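You operate a simulated robot arm through the tools that you are given. There is no shell and no other tool.

The job below is to be done with a simulated robot arm. You get a single attempt, and the scene is never put back.

JOB
Run the dye through the yellow funnel into the yellow-rimmed cup.
Fine: stand the cup under the hoop, seat the funnel, empty the blue-rimmed cup into it and put that cup back. Set down upright: cup with the yellow rim, cup with the blue rim.

Only the result counts: the job must be done as asked and must still hold three seconds after the hand-in. Knocking over, shifting, dropping, spilling or breaking anything else fails it.

ROBOT AND FRAMES
A 6-joint arm with a two-finger parallel gripper, fixed in place. Base frame: the origin is at the foot of the arm, x ahead of it, y to its left, z up; the work surface is at about z = 860. Units: mm, degrees, N and s.
With the tool pointing down near the work surface it reaches from about 360 to 760 mm from the base axis. Its first joint turns from -66.0 to 66.0 degrees. Payload 2.45 kg.
The TCP is the grasp point between the finger pads, 24 mm short of the fingertips. In the tool frame z runs along the fingers and y along their closing line. Largest opening 68 mm; finger width 17, thickness 10; the body of the gripper, 40 by 70 mm, starts 41 mm behind the TCP.
Orientation is that of the tool frame in the base frame, as a unit quaternion [w, x, y, z]. With the fingers straight down and closing along the base's y, the tool's x points along the base's -x, its y along +y and its z along -z.

CONTROLS
- The arm moves only by the tool servo_tool. Its argument "rows" is a list of rows, each a list of 2 entries, a list of its own where there are three numbers: the shift along the tool's x, y, z in units of 40 mm (1.0 is 40 mm), then the turn, a rotation vector about the tool's x, y, z in units of 5 degrees (1.0 is 5 degrees). In form: [[[tx, ty, tz], [ax, ay, az]], ...]. A call has 1 to 20 rows; each row shifts and turns the commanded pose from where the row before left it, along the tool's axes as they then stand. "grip" is the finger opening in mm, from 0 to 68, set as the call begins (left out, the last holds). A call with a number of a shift or a turn outside -1 to 1 is refused whole. Each row takes 0.2 s and may step no farther than 50 mm and 8.6 degrees from the row before; otherwise, or with a gripper value out of range, the whole call is refused. A pose out of reach is approached as far as the arm can. The call stops where the force on the tool passes 40 N (or 10 N more than at its start, if that is more) or the arm is blocked; 0.2 s more then pass. The fingers move at their own pace (about 108 mm/s each) and stop on an object; they squeeze with about 27 N. The grip force told is the motor's: it shows also when the fingers shut on nothing. Time passes only in rows, and 0.2 s behind the last, so rows that do not move let the fingers close. It gives the time, the measured TCP pose, the force on the tool (base axes), the opening and the grip force at its end, in the units of the frame above (readings bear some noise), with the torque about the TCP (base axes, N m) and any sound that the robot's microphone picked up, and new pictures: "show" is both (left out), scene, wrist or none.
- Cameras (640 x 400 px; columns grow to the right, rows downward): "scene" is fixed at [182, 424.5, 1475.4]; the picture's right is [-0.60, -0.80, 0.00], its down [-0.37, 0.28, -0.89] and it looks along [0.71, -0.53, -0.46] (base axes); focal length 278 px, centre (320, 200). "wrist" rides on the gripper at [84, 11, -75] in the tool frame; the picture's right is [-0.13, 0.99, 0.00], its down [-0.60, -0.08, -0.79] and it looks along [-0.79, -0.10, 0.61] (tool axes); focal length 251 px, centre (320, 200). There is no depth. A picture from a camera that has moved, and an enlarged one, comes with that camera's place and axes in the base frame and with its lens.
- zoom(camera, box): a new picture of the part [left, top, right, bottom] of that camera's present view, enlarged. The clock stands still meanwhile.
- close_job(): hands the job in; it is judged then, once.

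Places have to be worked out from the pictures, the camera data and where the tool is seen. Open the gripper and draw the arm clear of the work before you hand the job in, unless the task says otherwise.

The tools are called as a command line: name --argument value ..., lists and objects as JSON in quotes. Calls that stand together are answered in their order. servo_tool: Moves the arm, as the interface text tells. Its arguments: {"type":"object","properties":{"rows":{"type":"array","items":{"type":"array"}},"grip":{"type":"number"},"show":{"type":"string","enum":["both","scene","wrist","none"]}},"required":["rows"]} The other tools are called the same way: zoom (camera, box) takes an enlarged picture of a part of a camera's view; close_job () hands the job in.

At the start:

```text
clock: 0.0
ee_pos: [479.1, 152.2, 1359.7]
ee_rot: [0.0, 0.0, 1.0, -0.001]
contact_force: [0.0, -0.1, -0.4]
moment: [0.01, 0.0, -0.03]
opening: 68.0
grasp_force: 0.1
```

scene: 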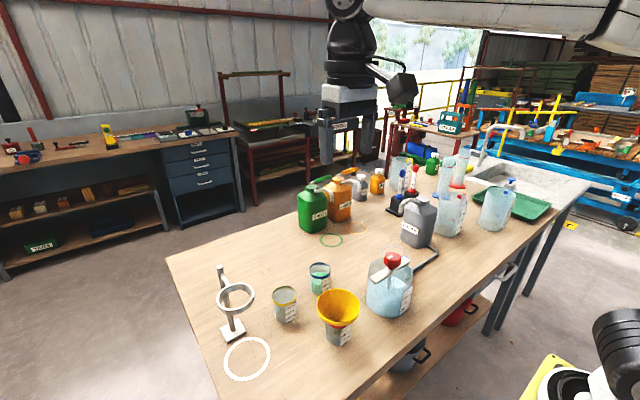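
wrist: 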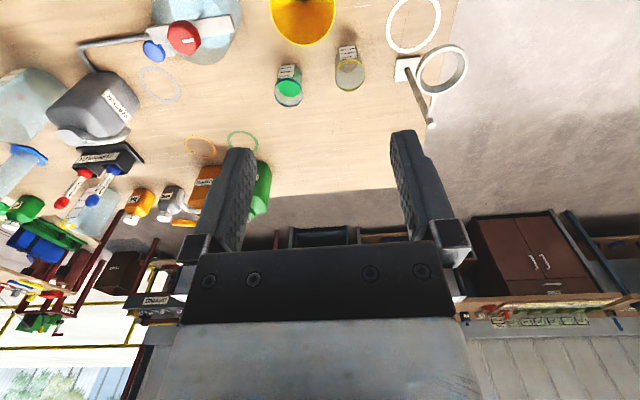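

I start by enlarging the parts of the scene view around the cups, funnel, stand and hoop to locate them.

zoom --camera "scene" --box '[200, 250, 360, 390]'

zoom --camera "wrist" --box '[240, 0, 480, 150]'

zoom --camera "scene" --box '[280, 150, 480, 350]'

```text
2.86 times, centred on (280, 320) of scene
camera zoom: at [182.0, 424.5, 1475.4], right [-0.6, -0.8, 0.0], down [-0.37, 0.28, -0.89], along [0.71, -0.53, -0.46], focal length 794 px, centre (434, -143)
```

zoom: 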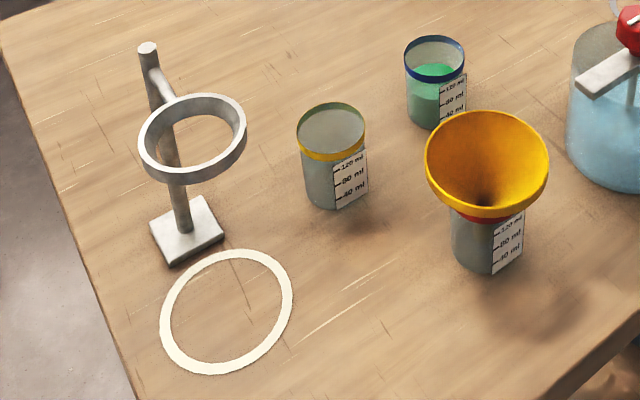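

```text
2.67 times, centred on (360, 75) of wrist
camera zoom: at [395.1, 161.7, 1436.4], right [0.13, 0.99, 0.0], down [0.6, -0.08, 0.79], along [0.79, -0.1, -0.61], focal length 670 px, centre (213, 533)
```

zoom: 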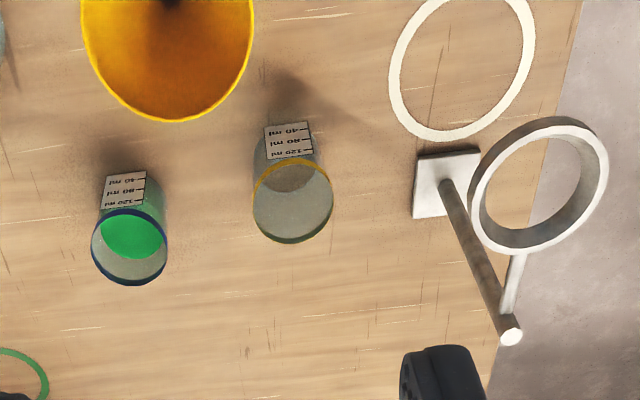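

```text
2.00 times, centred on (380, 250) of scene
camera zoom: at [182.0, 424.5, 1475.4], right [-0.6, -0.8, 0.0], down [-0.37, 0.28, -0.89], along [0.71, -0.53, -0.46], focal length 556 px, centre (200, 100)
```

zoom: 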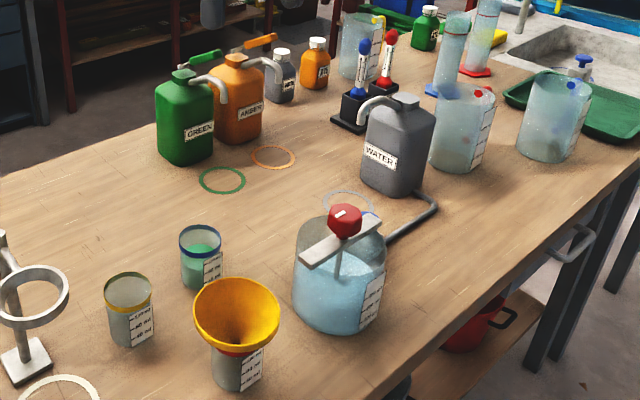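

The hoop appears to sit about 190 mm above the table at roughly (600, 321), directly over the white ring, with its post at (681, 319). I look at the gripper, and again at the cups and funnel, in more detail before planning grasps.

zoom --camera "scene" --box '[280, 0, 440, 180]'

zoom --camera "scene" --box '[265, 255, 365, 355]'

zoom --camera "scene" --box '[205, 260, 285, 340]'

```text
2.22 times, centred on (360, 90) of scene
camera zoom: at [182.0, 424.5, 1475.4], right [-0.6, -0.8, 0.0], down [-0.37, 0.28, -0.89], along [0.71, -0.53, -0.46], focal length 618 px, centre (231, 444)
```

zoom: 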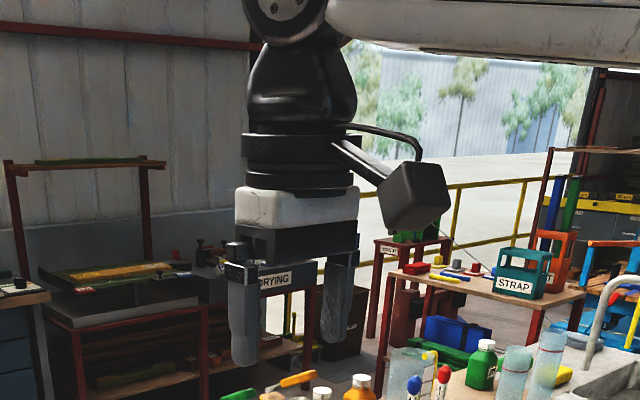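

```text
4.00 times, centred on (315, 305) of scene
camera zoom: at [182.0, 424.5, 1475.4], right [-0.6, -0.8, 0.0], down [-0.37, 0.28, -0.89], along [0.71, -0.53, -0.46], focal length 1112 px, centre (340, -220)
```

zoom: 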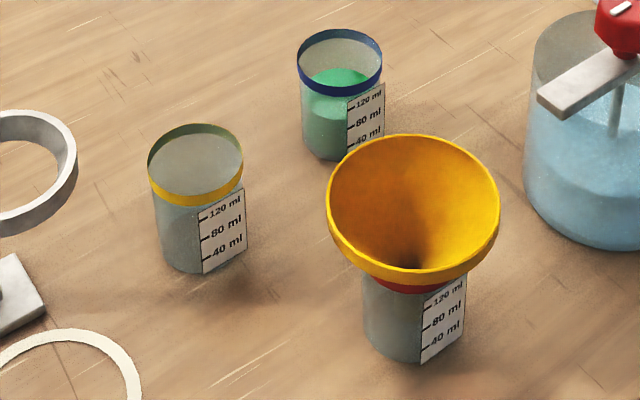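

```text
5.00 times, centred on (245, 300) of scene
camera zoom: at [182.0, 424.5, 1475.4], right [-0.6, -0.8, 0.0], down [-0.37, 0.28, -0.89], along [0.71, -0.53, -0.46], focal length 1389 px, centre (695, -300)
```

zoom: 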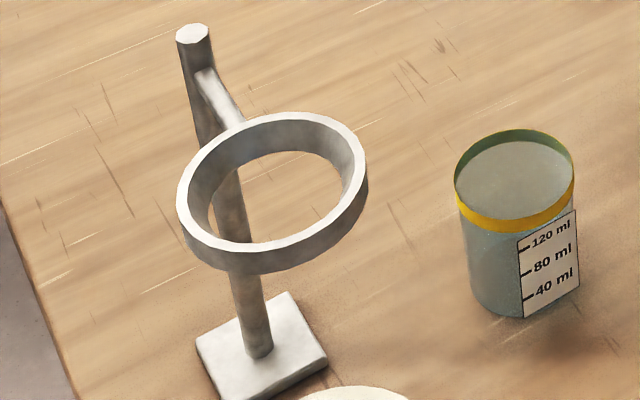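

The camera on the gripper is a chunky box on the tool's +x side, so I will keep it clear. First I move to a lower survey pose near (560, 200, 1120) for a closer look at the cups, hoop and funnel.

servo_tool --rows '[[[-0.29, 0.171, 0.857], [0, 0, 0]], [[-0.29, 0.171, 0.857], [0, 0, 0]], [[-0.29, 0.171, 0.857], [0, 0, 0]], [[-0.29, 0.171, 0.857], [0, 0, 0]], [[-0.29, 0.171, 0.857], [0, 0, 0]], [[-0.29, 0.171, 0.857], [0, 0, 0]], [[-0.29, 0.171, 0.857], [0, 0, 0]], [[0, 0, 0], [0, 0, 0]]]' --grip 68

```text
clock: 1.8
ee_pos: [561.6, 201.0, 1119.9]
ee_rot: [0.001, -0.001, 1.0, 0.001]
contact_force: [-0.3, 0.7, -0.7]
moment: [-0.01, -0.01, -0.01]
opening: 67.9
grasp_force: 0.1
camera wrist: at [476.9, 209.6, 1195.8], right [0.13, 0.99, 0.0], down [0.6, -0.08, 0.79], along [0.79, -0.1, -0.61], focal length 251 px, centre (320, 200)
```

scene: 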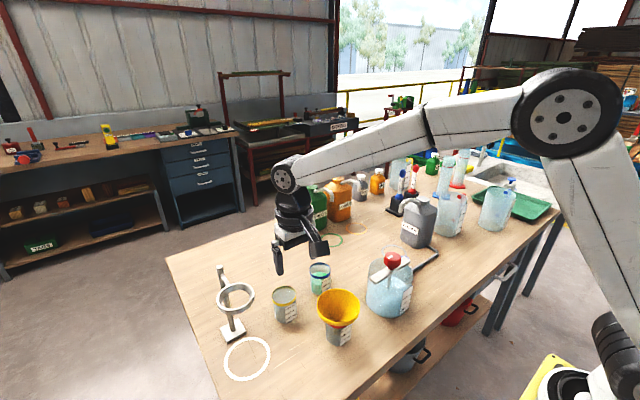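
wrist: 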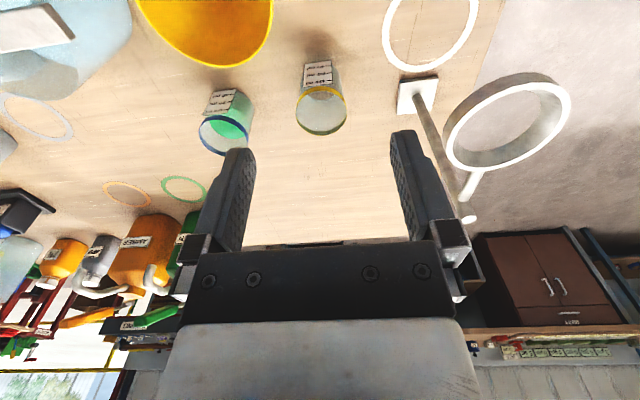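

The survey pose is reached with everything in view. I enlarge the wrist view around the cups and the hoop to triangulate.

zoom --camera "wrist" --box '[180, 40, 380, 165]'

zoom --camera "wrist" --box '[370, 0, 610, 150]'

zoom --camera "wrist" --box '[390, 60, 600, 240]'

```text
3.20 times, centred on (280, 102) of wrist
camera zoom: at [476.9, 209.6, 1195.8], right [0.13, 0.99, 0.0], down [0.6, -0.08, 0.79], along [0.79, -0.1, -0.61], focal length 805 px, centre (448, 512)
```

zoom: 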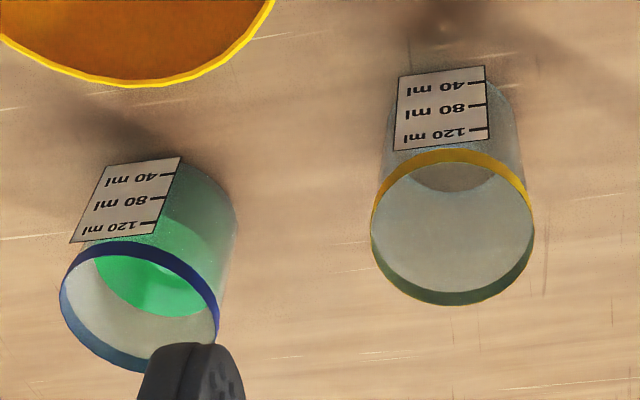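

```text
2.67 times, centred on (490, 75) of wrist
camera zoom: at [476.9, 209.6, 1195.8], right [0.13, 0.99, 0.0], down [0.6, -0.08, 0.79], along [0.79, -0.1, -0.61], focal length 670 px, centre (-133, 533)
```

zoom: 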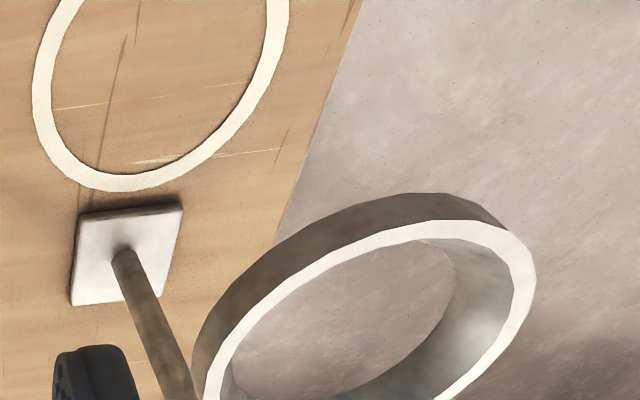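

```text
2.22 times, centred on (495, 150) of wrist
camera zoom: at [476.9, 209.6, 1195.8], right [0.13, 0.99, 0.0], down [0.6, -0.08, 0.79], along [0.79, -0.1, -0.61], focal length 559 px, centre (-69, 311)
```

zoom: 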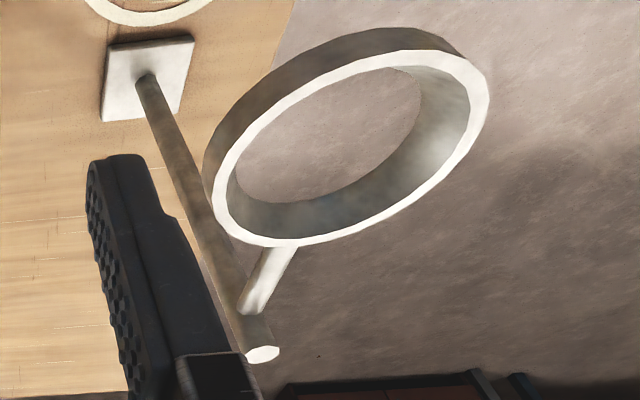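

Triangulation puts the yellow cup at about (651, 188), 60 mm wide with its rim at z≈934, and the hoop at about (597, 320) with its top at z≈1060. I pitch the tool forward 42° (camera low, so the gripper can reach under the hoop) and go to a pre-grasp 100 mm back along the tool axis.

servo_tool --rows '[[[0, 0, 0], [0, -0.9333, 0]], [[0, 0, 0], [0, -0.9333, 0]], [[0, 0, 0], [0, -0.9333, 0]], [[0, 0, 0], [0, -0.9333, 0]], [[0, 0, 0], [0, -0.9333, 0]], [[0, 0, 0], [0, -0.9333, 0]], [[0, 0, 0], [0, -0.9333, 0]], [[0, 0, 0], [0, -0.9333, 0]], [[0, 0, 0], [0, -0.9333, 0]], [[0.458, -0.081, 0.714], [0, 0, 0]], [[0.458, -0.081, 0.714], [0, 0, 0]], [[0.458, -0.081, 0.714], [0, 0, 0]], [[0.458, -0.081, 0.714], [0, 0, 0]], [[0, 0, 0], [0, 0, 0]]]'

```text
clock: 4.8
ee_pos: [583.6, 186.2, 986.2]
ee_rot: [0.359, -0.001, 0.933, 0.0]
contact_force: [0.6, 0.3, -0.1]
moment: [-0.01, 0.03, -0.04]
opening: 67.9
grasp_force: 0.0
camera wrist: at [470.5, 196.7, 986.8], right [0.1, 0.99, 0.09], down [-0.08, -0.08, 0.99], along [0.99, -0.1, 0.08], focal length 251 px, centre (320, 200)
```

scene: 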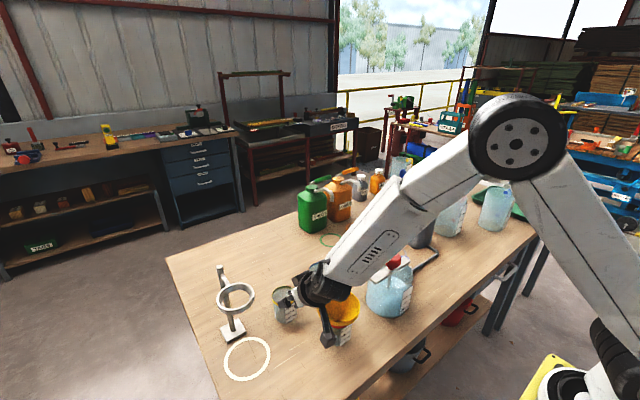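
wrist: 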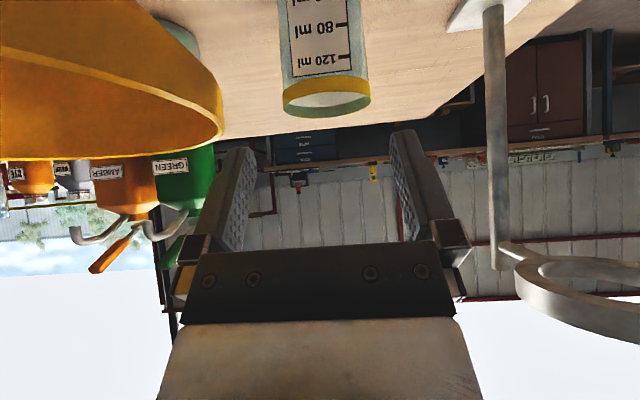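

The wrist view puts the cup centre at y≈189; the tool is at y=186.2. I correct y by +2.5 mm and advance 100 mm along the tool axis so the cup sits between the fingers.

servo_tool --rows '[[[0, 0.0625, 0], [0, 0, 0]], [[0, 0, 0.625], [0, 0, 0]], [[0, 0, 0.625], [0, 0, 0]], [[0, 0, 0.625], [0, 0, 0]], [[0, 0, 0.625], [0, 0, 0]], [[0, 0, 0], [0, 0, 0]]]'

```text
clock: 6.2
ee_pos: [649.8, 188.4, 911.7]
ee_rot: [0.358, 0.0, 0.934, 0.0]
contact_force: [-0.5, 0.5, -0.4]
moment: [0.0, 0.01, 0.03]
opening: 68.0
grasp_force: 0.0
camera wrist: at [537.5, 198.8, 912.7], right [0.1, 0.99, 0.09], down [-0.08, -0.08, 0.99], along [0.99, -0.1, 0.07], focal length 251 px, centre (320, 200)
```

scene: 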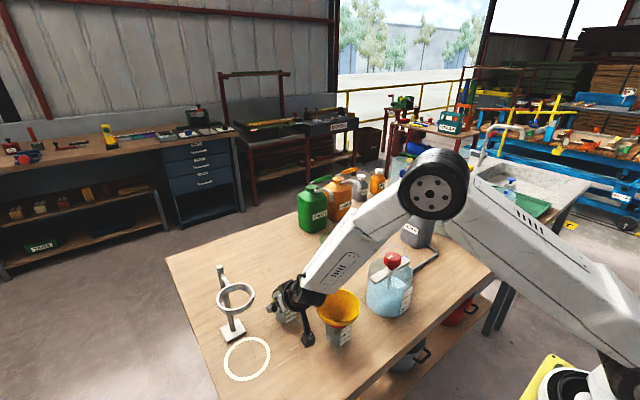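
wrist: 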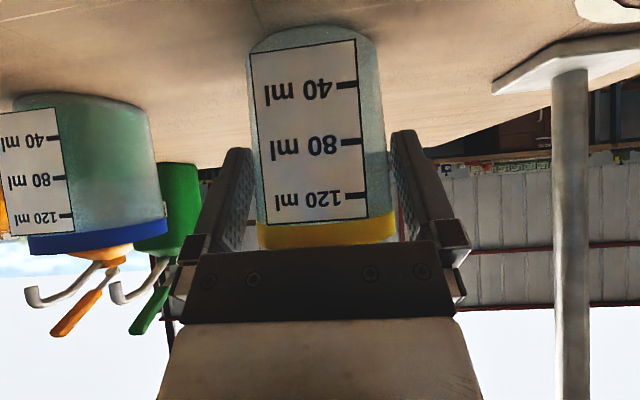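

The cup sits between the pads with the gripper clear of it. I close the fingers.

servo_tool --rows '[[[0, 0, 0], [0, 0, 0]], [[0, 0, 0], [0, 0, 0]], [[0, 0, 0], [0, 0, 0]]]' --grip 40 --show "wrist"

```text
clock: 7.0
ee_pos: [650.4, 189.0, 913.2]
ee_rot: [0.359, 0.0, 0.933, 0.0]
contact_force: [0.1, 0.0, 0.4]
moment: [-0.01, 0.0, 0.02]
opening: 57.9
grasp_force: 27.4
camera wrist: at [537.3, 198.8, 912.9], right [0.1, 0.99, 0.09], down [-0.08, -0.08, 0.99], along [0.99, -0.1, 0.07], focal length 251 px, centre (320, 200)
```

wrist: 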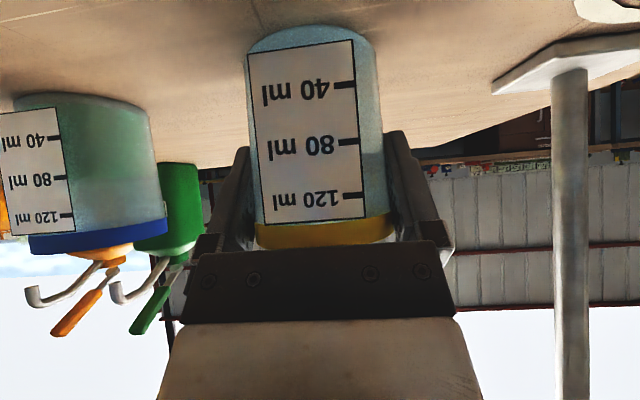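

The cup is held (57.9 mm). I lift it 10 mm and carry it around toward the robot side of the hoop, to about (550, 320), staying clear of the funnel and hoop.

servo_tool --rows '[[[-0.167, 0, -0.186], [0, 0, 0]], [[0, 0, 0], [0, 0, 0]], [[0.31, 0.425, -0.279], [0, 0, 0]], [[0.31, 0.425, -0.279], [0, 0, 0]], [[0.31, 0.425, -0.279], [0, 0, 0]], [[0.232, 0.5, -0.209], [0, 0, 0]], [[0.232, 0.5, -0.209], [0, 0, 0]], [[0.232, 0.5, -0.209], [0, 0, 0]], [[0.232, 0.5, -0.209], [0, 0, 0]], [[0, 0, 0], [0, 0, 0]]]'

```text
clock: 9.2
ee_pos: [549.3, 320.2, 921.5]
ee_rot: [0.359, 0.0, 0.933, 0.0]
contact_force: [-0.5, 0.2, 0.3]
moment: [0.01, 0.0, 0.06]
opening: 57.9
grasp_force: 27.2
camera wrist: at [436.7, 330.7, 921.9], right [0.1, 0.99, 0.09], down [-0.08, -0.08, 0.99], along [0.99, -0.1, 0.07], focal length 251 px, centre (320, 200)
```

scene: 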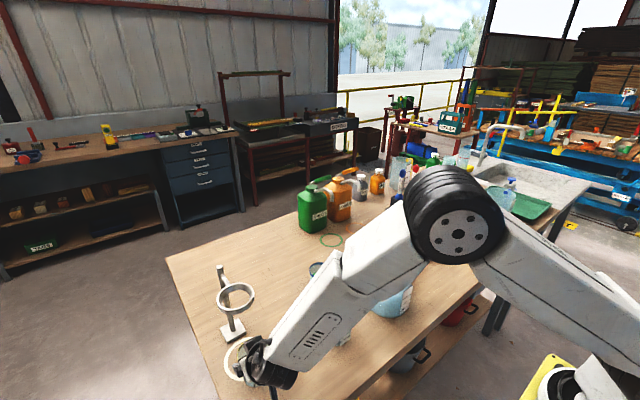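
wrist: 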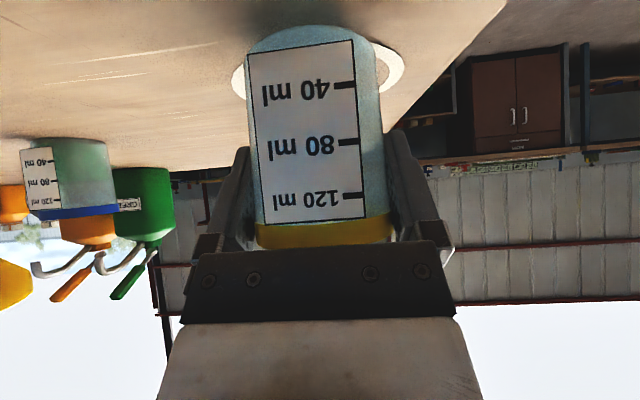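

The ring seen in the wrist view confirms y≈320.5 and x≈595. I slide the cup forward 44 mm to bring it under the hoop, still 10 mm above the table.

servo_tool --rows '[[[-0.272, 0, 0.245], [0, 0, 0]], [[-0.272, 0, 0.245], [0, 0, 0]], [[-0.272, 0, 0.245], [0, 0, 0]], [[0, 0, 0], [0, 0, 0]]]'

zoom --camera "scene" --box '[200, 260, 300, 390]'

zoom --camera "wrist" --box '[200, 0, 460, 160]'

```text
clock: 10.2
ee_pos: [595.1, 320.9, 920.4]
ee_rot: [0.359, 0.0, 0.933, 0.0]
contact_force: [0.2, 0.9, -1.0]
moment: [0.0, 0.03, -0.02]
opening: 58.0
grasp_force: 26.6
camera wrist: at [481.2, 330.1, 921.9], right [0.1, 0.99, 0.09], down [-0.08, -0.08, 0.99], along [0.99, -0.1, 0.07], focal length 251 px, centre (320, 200)
```

scene: 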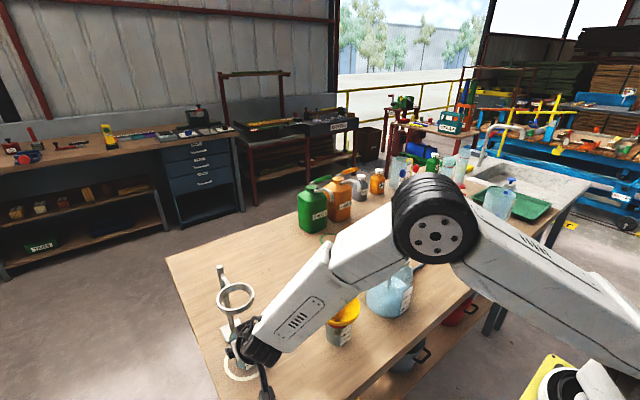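
wrist: 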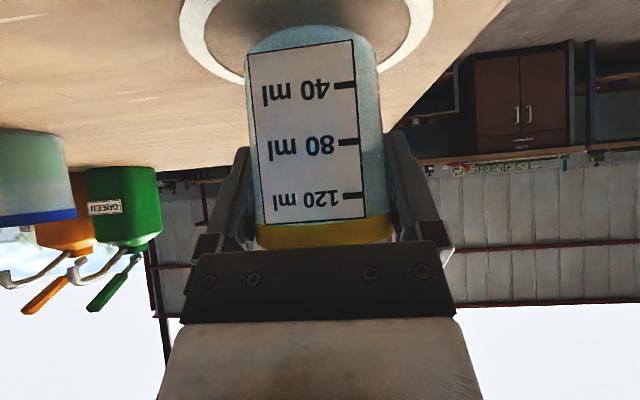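

```text
3.08 times, centred on (250, 325) of scene
camera zoom: at [182.0, 424.5, 1475.4], right [-0.6, -0.8, 0.0], down [-0.37, 0.28, -0.89], along [0.71, -0.53, -0.46], focal length 855 px, centre (535, -185)
```

zoom: 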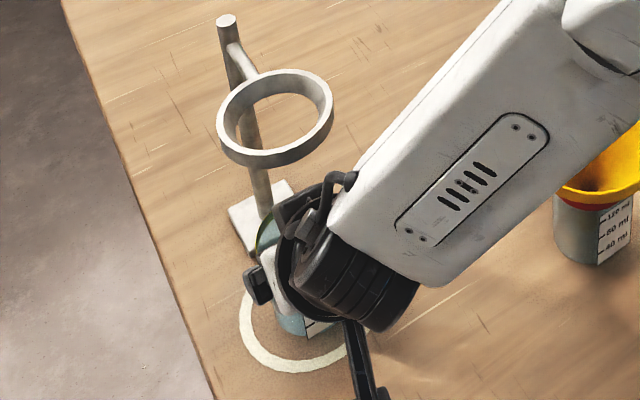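

```text
2.46 times, centred on (330, 80) of wrist
camera zoom: at [481.2, 330.1, 921.9], right [0.1, 0.99, 0.09], down [-0.08, -0.08, 0.99], along [0.99, -0.1, 0.07], focal length 619 px, centre (295, 495)
```

zoom: 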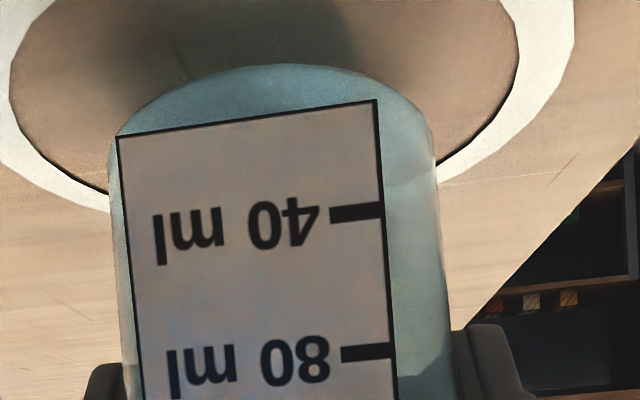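

The cup axis reads about (598.5, 320), right below the hoop. I lower it to the table in small steps and read the force.

servo_tool --rows '[[[0.08, 0, 0.088], [0, 0, 0]], [[0.05, 0, 0.055], [0, 0, 0]], [[0.03, 0, 0.034], [0, 0, 0]], [[0, 0, 0], [0, 0, 0]]]' --show "wrist"

```text
clock: 11.2
ee_pos: [593.8, 320.6, 913.5]
ee_rot: [0.359, 0.0, 0.933, 0.001]
contact_force: [-0.7, 0.2, -0.1]
moment: [0.02, -0.01, -0.03]
opening: 57.9
grasp_force: 27.6
camera wrist: at [480.7, 330.2, 913.0], right [0.1, 0.99, 0.09], down [-0.08, -0.08, 0.99], along [0.99, -0.1, 0.07], focal length 251 px, centre (320, 200)
```

wrist: 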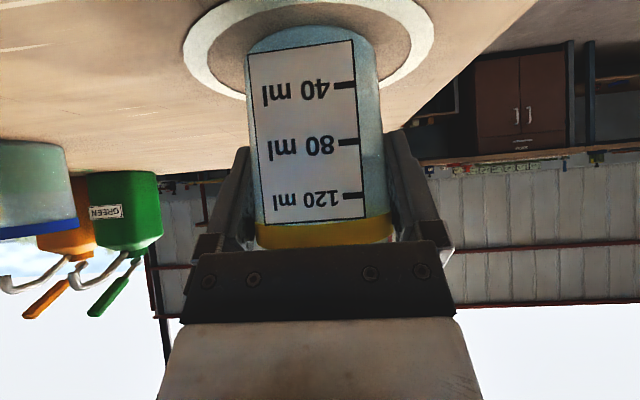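

The camera height is back to its value at the grasp, so the cup is at or a fraction above the table. I ease down 1 mm more and check for contact.

servo_tool --rows '[[[0.008, -0.025, 0.009], [0, 0, 0]], [[0.008, 0, 0.009], [0, 0, 0]], [[0, 0, 0], [0, 0, 0]]]' --show "none"

```text
clock: 12.0
ee_pos: [593.6, 319.6, 912.5]
ee_rot: [0.36, 0.0, 0.933, 0.0]
contact_force: [-1.5, 0.9, 5.0]
moment: [0.01, 0.09, 0.04]
opening: 58.1
grasp_force: 26.9
```

Contact with the table shows (5 N upward). I open the fingers.

servo_tool --rows '[[[0, 0, 0], [0, 0, 0]], [[0, 0, 0], [0, 0, 0]], [[0, 0, 0], [0, 0, 0]]]' --grip 68

```text
clock: 12.8
ee_pos: [593.3, 319.4, 912.0]
ee_rot: [0.359, 0.0, 0.933, 0.0]
contact_force: [-0.1, 0.1, 0.1]
moment: [-0.01, -0.01, 0.01]
opening: 68.0
grasp_force: 0.1
camera wrist: at [481.0, 328.9, 912.2], right [0.1, 0.99, 0.09], down [-0.08, -0.08, 0.99], along [0.99, -0.1, 0.07], focal length 251 px, centre (320, 200)
```

scene: 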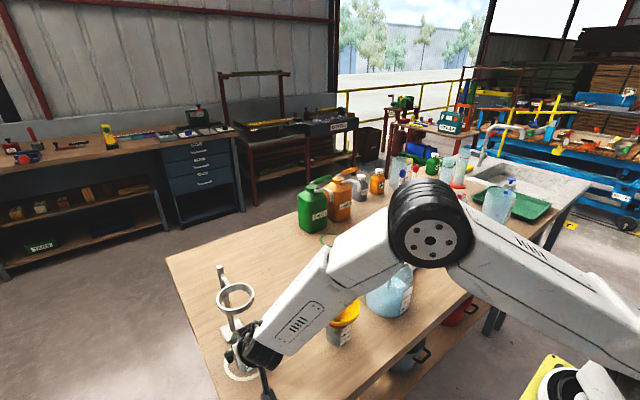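
wrist: 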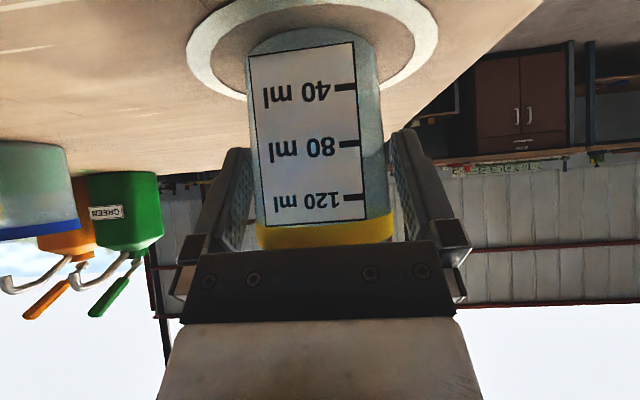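

The cup stands free at the ring under the hoop. I back out 150 mm along the tool axis, which keeps the gripper within its own envelope and clear of the hoop, then look.

servo_tool --rows '[[[0, 0, -0.5], [0, 0, 0]], [[0, 0, -0.8125], [0, 0, 0]], [[0, 0, -0.8125], [0, 0, 0]], [[0, 0, -0.8125], [0, 0, 0]], [[0, 0, -0.8125], [0, 0, 0]], [[0, 0, 0], [0, 0, 0]]]'

zoom --camera "wrist" --box '[220, 20, 460, 290]'

zoom --camera "scene" --box '[200, 250, 300, 390]'

```text
clock: 14.2
ee_pos: [494.2, 318.8, 1023.0]
ee_rot: [0.359, 0.0, 0.933, 0.001]
contact_force: [0.6, -0.6, -0.4]
moment: [-0.01, -0.02, 0.05]
opening: 68.1
grasp_force: 0.1
camera wrist: at [380.9, 328.4, 1023.7], right [0.1, 0.99, 0.09], down [-0.08, -0.08, 0.99], along [0.99, -0.1, 0.07], focal length 251 px, centre (320, 200)
```

scene: 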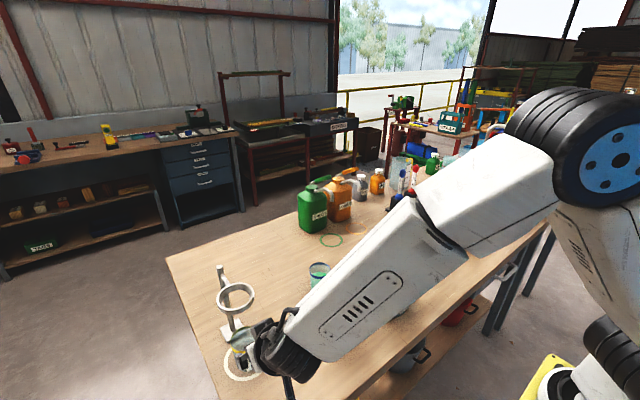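
wrist: 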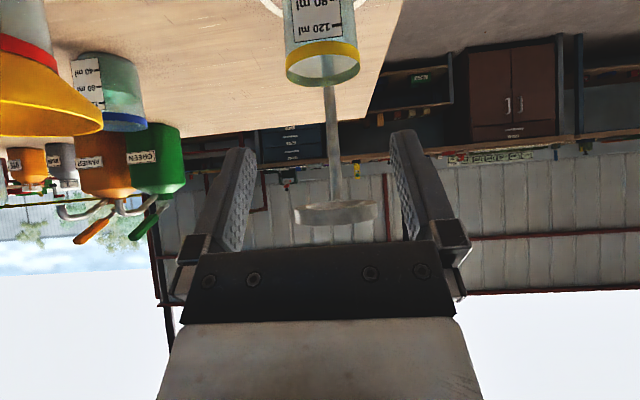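

```text
1.48 times, centred on (340, 155) of wrist
camera zoom: at [380.9, 328.4, 1023.7], right [0.1, 0.99, 0.09], down [-0.08, -0.08, 0.99], along [0.99, -0.1, 0.07], focal length 372 px, centre (290, 267)
```

zoom: 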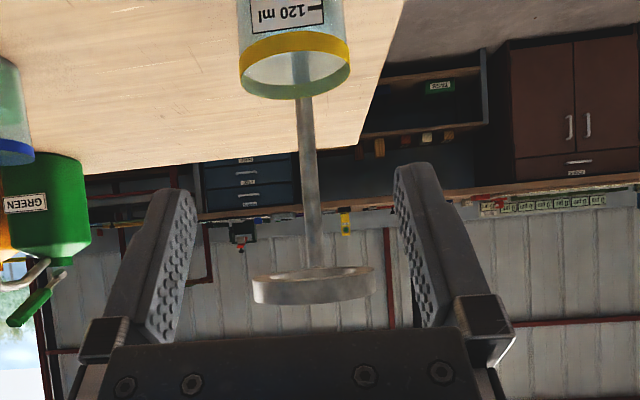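

```text
2.86 times, centred on (250, 320) of scene
camera zoom: at [181.9, 424.5, 1475.4], right [-0.6, -0.8, 0.0], down [-0.37, 0.28, -0.89], along [0.71, -0.53, -0.46], focal length 794 px, centre (520, -143)
```

zoom: 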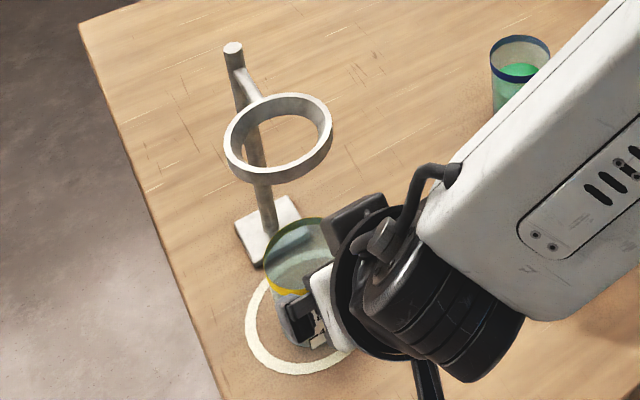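

The cup stands under the hoop, and this side view gives the hoop z≈1046–1056 centred near (599, 319.5). Next I study the funnel for the grasp.

zoom --camera "wrist" --box '[0, 0, 220, 140]'

```text
2.86 times, centred on (110, 70) of wrist
camera zoom: at [380.9, 328.4, 1023.7], right [0.1, 0.99, 0.09], down [-0.08, -0.08, 0.99], along [0.99, -0.1, 0.07], focal length 718 px, centre (920, 571)
```

zoom: 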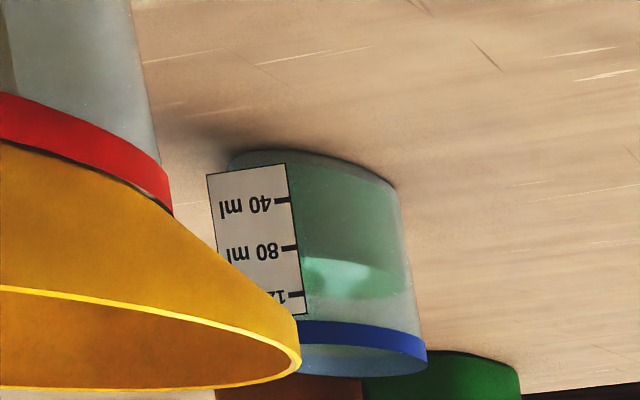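

I judge the funnel rim at about (512, 125), z≈970, radius ≈49, its wall sloping ≈28° from vertical, resting in a red-rimmed cup. I plan to pinch the wall on the robot side with the tool tilted 28° and closing radially, so I first move above it and set the tilt.

servo_tool --rows '[[[0, 0, -0.5], [0, 0.9333, 0]], [[0, 0, 0], [0, 0.9333, 0]], [[0, 0, 0], [0, 0.9333, 0]], [[0.156, -0.97, -0.2925], [0, 0, 0]], [[0.156, -0.97, -0.2925], [0, 0, 0]], [[0.156, -0.97, -0.2925], [0, 0, 0]], [[0.156, -0.97, -0.2925], [0, 0, 0]], [[0.156, -0.97, -0.2925], [0, 0, 0]], [[0, 0, 0], [0, 0, 0]]]' --grip 40

```text
clock: 16.2
ee_pos: [424.3, 125.6, 1074.8]
ee_rot: [0.243, -0.001, 0.97, 0.0]
contact_force: [-0.5, 0.4, 0.1]
moment: [-0.01, -0.01, -0.01]
opening: 40.0
grasp_force: 0.0
camera wrist: at [314.6, 135.6, 1102.3], right [0.11, 0.99, 0.06], down [0.16, -0.08, 0.98], along [0.98, -0.1, -0.17], focal length 251 px, centre (320, 200)
```

scene: 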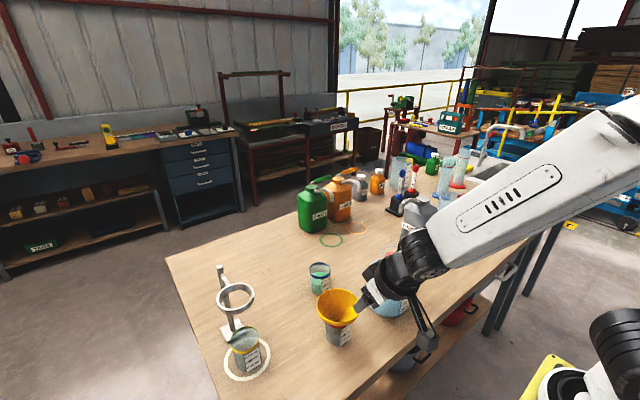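
wrist: 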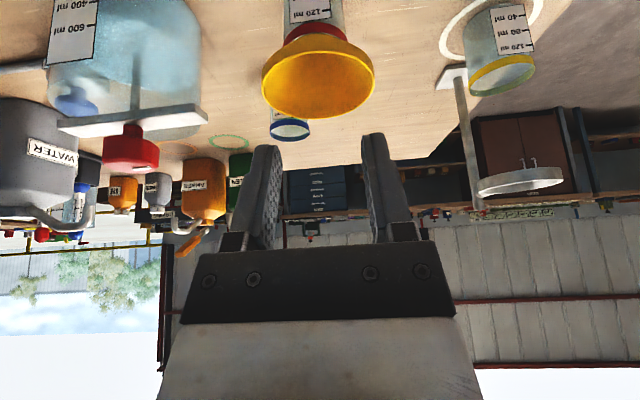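

Clear views of the funnel and of the placed cup now. I enlarge both.

zoom --camera "wrist" --box '[240, 0, 400, 130]'

zoom --camera "scene" --box '[205, 260, 285, 390]'

zoom --camera "scene" --box '[290, 250, 430, 350]'

zoom --camera "wrist" --box '[430, 0, 590, 220]'

```text
3.08 times, centred on (320, 65) of wrist
camera zoom: at [314.6, 135.6, 1102.3], right [0.11, 0.99, 0.06], down [0.16, -0.08, 0.98], along [0.98, -0.1, -0.17], focal length 774 px, centre (320, 615)
```

zoom: 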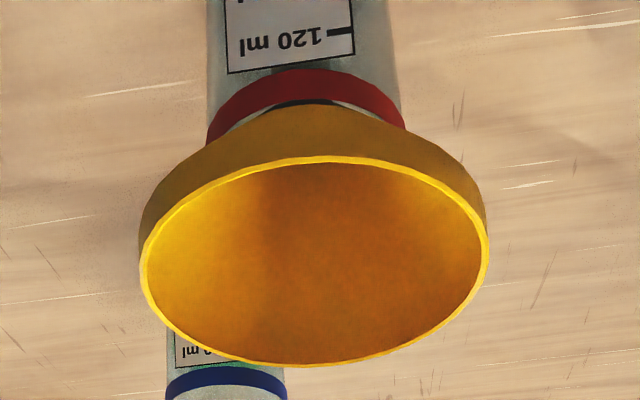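

```text
3.08 times, centred on (245, 325) of scene
camera zoom: at [181.9, 424.5, 1475.4], right [-0.6, -0.8, 0.0], down [-0.37, 0.28, -0.89], along [0.71, -0.53, -0.46], focal length 855 px, centre (551, -185)
```

zoom: 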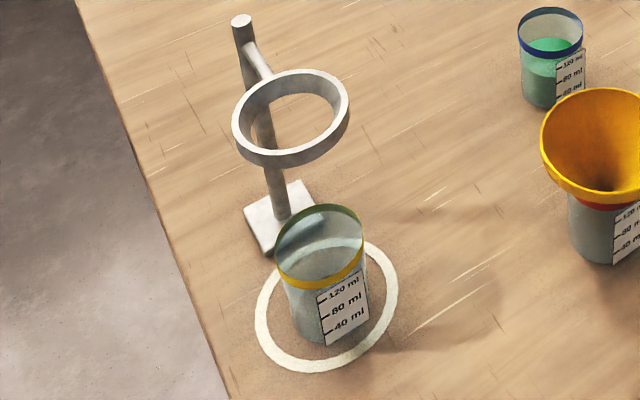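

```text
4.00 times, centred on (360, 300) of scene
camera zoom: at [181.9, 424.5, 1475.4], right [-0.6, -0.8, 0.0], down [-0.37, 0.28, -0.89], along [0.71, -0.53, -0.46], focal length 1112 px, centre (160, -200)
```

zoom: 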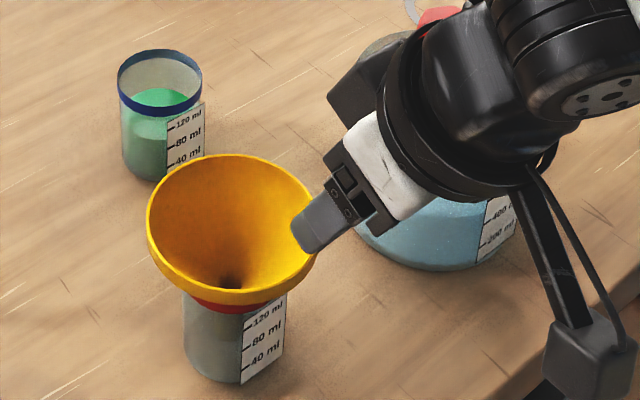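

```text
1.82 times, centred on (510, 110) of wrist
camera zoom: at [314.6, 135.6, 1102.3], right [0.11, 0.99, 0.06], down [0.16, -0.08, 0.98], along [0.98, -0.1, -0.17], focal length 457 px, centre (-26, 364)
```

zoom: 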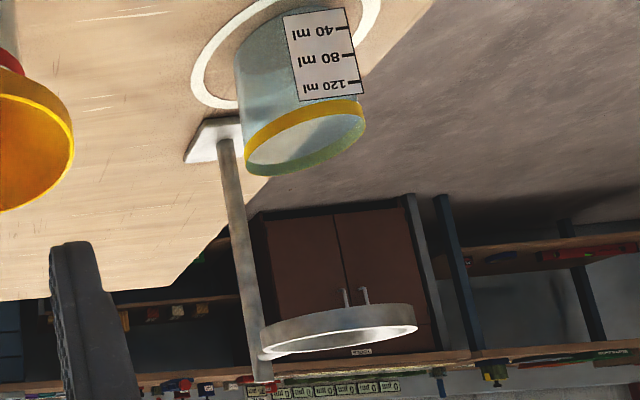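

The cup is well centred in the white ring. The funnel shows a short upright collar at its rim above the cone. I now yaw the tool +90° about its own axis so that the fingers close radially and the camera views the funnel from the +y side.

servo_tool --rows '[[[0, 0, 0], [0, 0, 1]], [[0, 0, 0], [0, 0, 1]], [[0, 0, 0], [0, 0, 1]], [[0, 0, 0], [0, 0, 1]], [[0, 0, 0], [0, 0, 1]], [[0, 0, 0], [0, 0, 1]], [[0, 0, 0], [0, 0, 1]], [[0, 0, 0], [0, 0, 1]], [[0, 0, 0], [0, 0, 1]], [[0, 0, 0], [0, 0, 1]], [[0, 0, 0], [0, 0, 1]], [[0, 0, 0], [0, 0, 1]], [[0, 0, 0], [0, 0, 1]], [[0, 0, 0], [0, 0, 1]], [[0, 0, 0], [0, 0, 1]], [[0, 0, 0], [0, 0, 1]], [[0, 0, 0], [0, 0, 1]], [[0, 0, 0], [0, 0, 1]], [[0, 0, 0], [0, 0, 0]]]'

zoom --camera "wrist" --box '[160, 0, 480, 200]'

```text
clock: 20.2
ee_pos: [424.7, 125.4, 1074.0]
ee_rot: [0.172, 0.686, 0.686, 0.171]
contact_force: [-0.7, 1.3, -0.6]
moment: [0.02, 0.03, -0.03]
opening: 39.8
grasp_force: 0.0
camera wrist: at [399.0, 208.0, 1147.4], right [0.87, -0.13, 0.47], down [-0.44, -0.6, 0.66], along [0.2, -0.79, -0.59], focal length 251 px, centre (320, 200)
```

scene: 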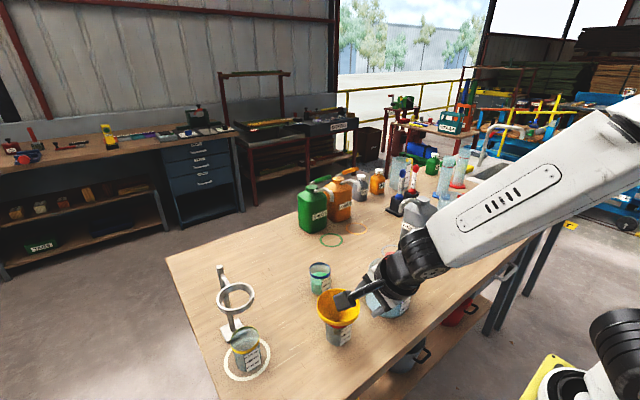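
wrist: 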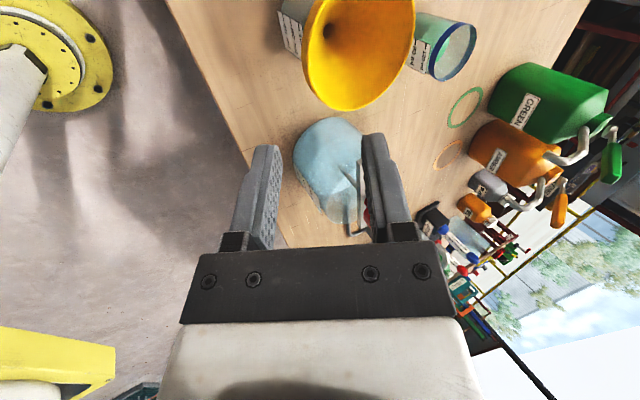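

```text
2.00 times, centred on (320, 100) of wrist
camera zoom: at [399.0, 208.0, 1147.4], right [0.87, -0.13, 0.47], down [-0.44, -0.6, 0.66], along [0.2, -0.79, -0.59], focal length 503 px, centre (320, 400)
```

zoom: 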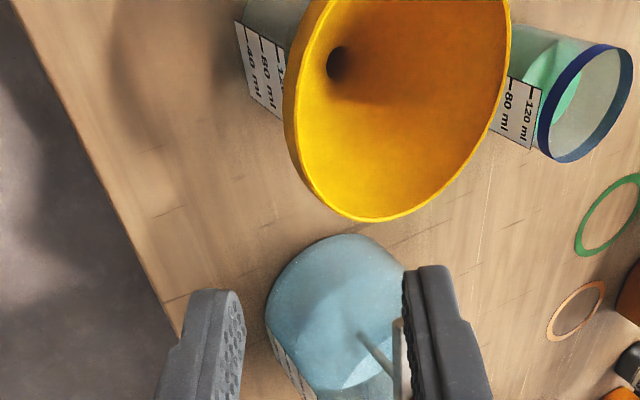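

The yaw worked and the camera looks at the funnel from the +y side. I advance to 40 mm short of the grasp so the fingertips hover just above the near rim, and look.

servo_tool --rows '[[[0, -0.333, 0], [0, 0, 0]], [[0, 0, 0.6], [0, 0, 0]], [[0, 0, 0.6], [0, 0, 0]], [[0, 0, 0.675], [0, 0, 0]], [[0, 0, 0], [0, 0, 0]]]'

zoom --camera "wrist" --box '[200, 0, 520, 200]'

zoom --camera "scene" --box '[290, 250, 430, 350]'

```text
clock: 21.4
ee_pos: [458.8, 120.8, 1031.5]
ee_rot: [0.169, 0.686, 0.687, 0.17]
contact_force: [0.1, 0.0, 0.5]
moment: [0.03, 0.0, 0.0]
opening: 40.0
grasp_force: 0.0
out of reach, approached as far as the arm can: row 3, 4
camera wrist: at [434.4, 204.0, 1104.6], right [0.88, -0.13, 0.46], down [-0.44, -0.61, 0.67], along [0.19, -0.79, -0.59], focal length 251 px, centre (320, 200)
```

scene: 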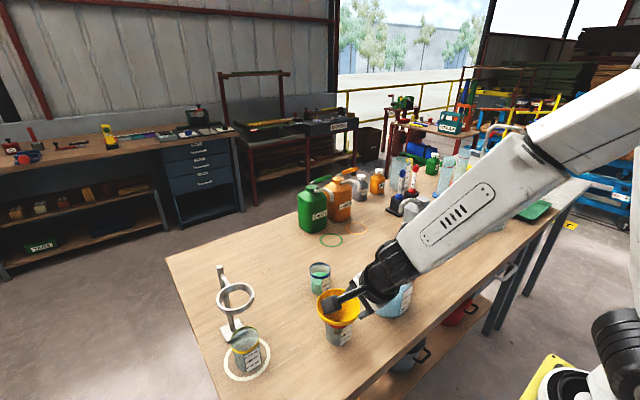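
wrist: 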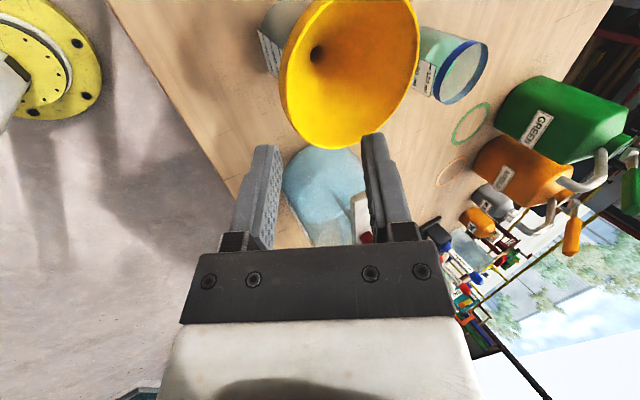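

```text
2.00 times, centred on (360, 100) of wrist
camera zoom: at [434.4, 204.0, 1104.6], right [0.88, -0.13, 0.46], down [-0.44, -0.61, 0.67], along [0.19, -0.79, -0.59], focal length 503 px, centre (240, 400)
```

zoom: 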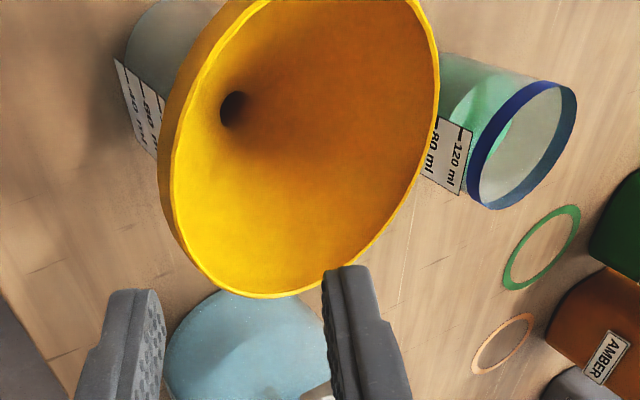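

```text
4.00 times, centred on (360, 300) of scene
camera zoom: at [182.0, 424.5, 1475.4], right [-0.6, -0.8, 0.0], down [-0.37, 0.28, -0.89], along [0.71, -0.53, -0.46], focal length 1112 px, centre (160, -200)
```

zoom: 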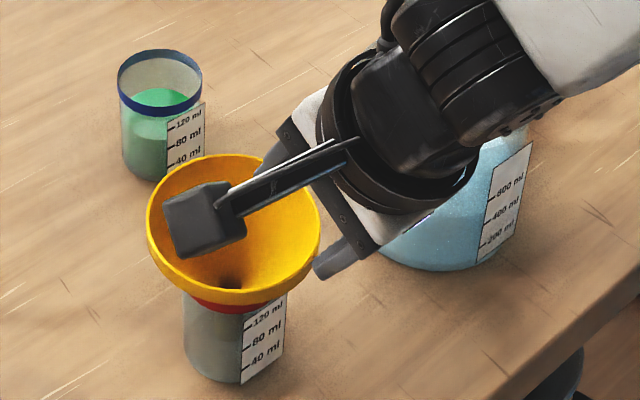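

The robot-side pinch is out of reach (the wrist folds too close to the base). A better choice is the diagonal (−x, +y) side of the rim, which is reachable both here and at the hoop. I back off upward along the tool axis and then take out the tilt.

servo_tool --rows '[[[0, 0, -0.8], [0, 0, 0]], [[0, 0, -0.8], [0, 0, 0]], [[0, 0, -0.8], [0, 0, 0]], [[0, 0, 0], [0, 0, 0]], [[0, 0, 0], [0.9333, 0, 0]], [[0, 0, 0], [0.9333, 0, 0]], [[0, 0, 0], [0.9333, 0, 0]], [[0, 0, 0], [0.9333, 0, 0]], [[0, 0, 0], [0.9333, 0, 0]], [[0, 0, 0], [0.9333, 0, 0]], [[0, 0, 0], [0, 0, 0]]]' --show "scene"

```text
clock: 23.8
ee_pos: [413.0, 121.5, 1116.2]
ee_rot: [0.0, 0.708, 0.707, 0.0]
contact_force: [-0.2, -0.5, 0.1]
moment: [-0.01, -0.01, 0.0]
opening: 39.9
grasp_force: 0.1
```

scene: 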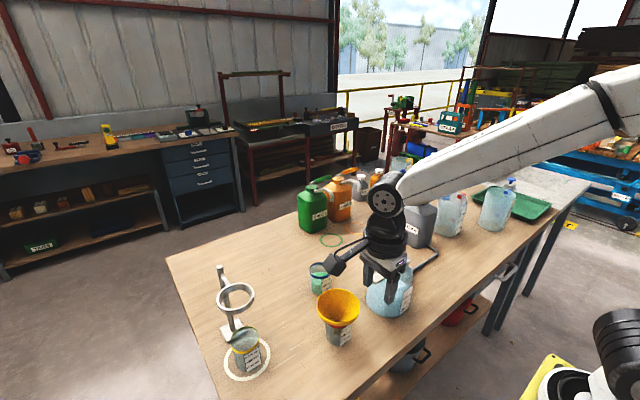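

The tool is vertical again at (413, 121, 1116), clear of everything. I yaw it −135° about its axis.

servo_tool --rows '[[[0, 0, 0], [0, 0, -1]], [[0, 0, 0], [0, 0, -1]], [[0, 0, 0], [0, 0, -1]], [[0, 0, 0], [0, 0, -1]], [[0, 0, 0], [0, 0, -1]], [[0, 0, 0], [0, 0, -1]], [[0, 0, 0], [0, 0, -1]], [[0, 0, 0], [0, 0, -1]], [[0, 0, 0], [0, 0, -1]], [[0, 0, 0], [0, 0, -1]], [[0, 0, 0], [0, 0, -1]], [[0, 0, 0], [0, 0, -1]], [[0, 0, 0], [0, 0, -1]], [[0, 0, 0], [0, 0, -1]], [[0, 0, 0], [0, 0, -1]], [[0, 0, 0], [0, 0, -1]], [[0, 0, 0], [0, 0, -1]], [[0, 0, 0], [0, 0, -1]], [[0, 0, 0], [0, 0, -1]], [[0, 0, 0], [0, 0, -1]]]' --grip 34 --show "none"

servo_tool --rows '[[[0, 0, 0], [0, 0, -1]], [[0, 0, 0], [0, 0, -1]], [[0, 0, 0], [0, 0, -1]], [[0, 0, 0], [0, 0, -1]], [[0, 0, 0], [0, 0, -1]], [[0, 0, 0], [0, 0, -1]], [[0, 0, 0], [0, 0, -1]], [[0, 0, 0], [0.9333, 0, 0]], [[0, 0, 0], [0.9333, 0, 0]], [[0, 0, 0], [0.9333, 0, 0]], [[0, 0, 0], [0.9333, 0, 0]], [[0, 0, 0], [0.9333, 0, 0]], [[0, 0, 0], [0.9333, 0, 0]], [[0, 0, 0], [0, 0, 0]]]'

```text
clock: 28.0
ee_pos: [414.5, 121.8, 1116.1]
ee_rot: [-0.001, -0.088, 0.996, 0.0]
contact_force: [0.5, -0.6, -0.1]
moment: [0.02, 0.0, -0.02]
opening: 34.0
grasp_force: 0.0
```

```text
clock: 31.0
ee_pos: [414.0, 121.2, 1116.0]
ee_rot: [0.093, -0.372, 0.896, -0.225]
contact_force: [0.6, 0.6, -0.2]
moment: [0.02, 0.01, 0.01]
opening: 34.1
grasp_force: 0.2
camera wrist: at [322.9, 92.3, 1178.5], right [-0.53, 0.71, -0.47], down [0.21, 0.64, 0.74], along [0.82, 0.29, -0.49], focal length 251 px, centre (320, 200)
```

scene: 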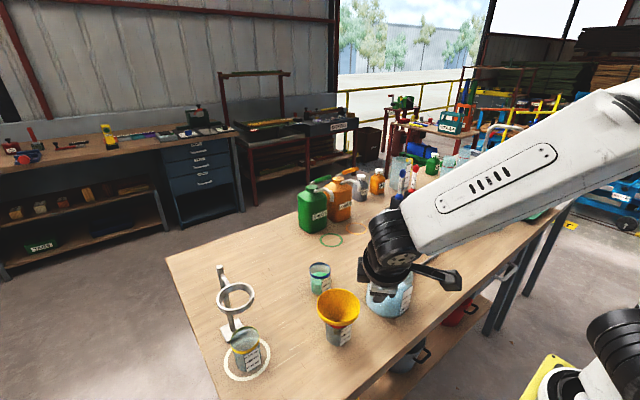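
wrist: 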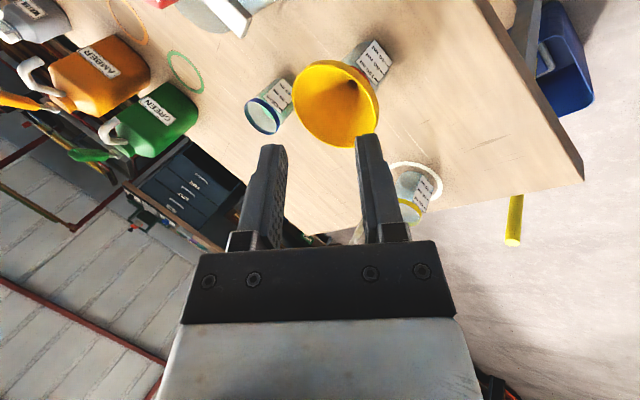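

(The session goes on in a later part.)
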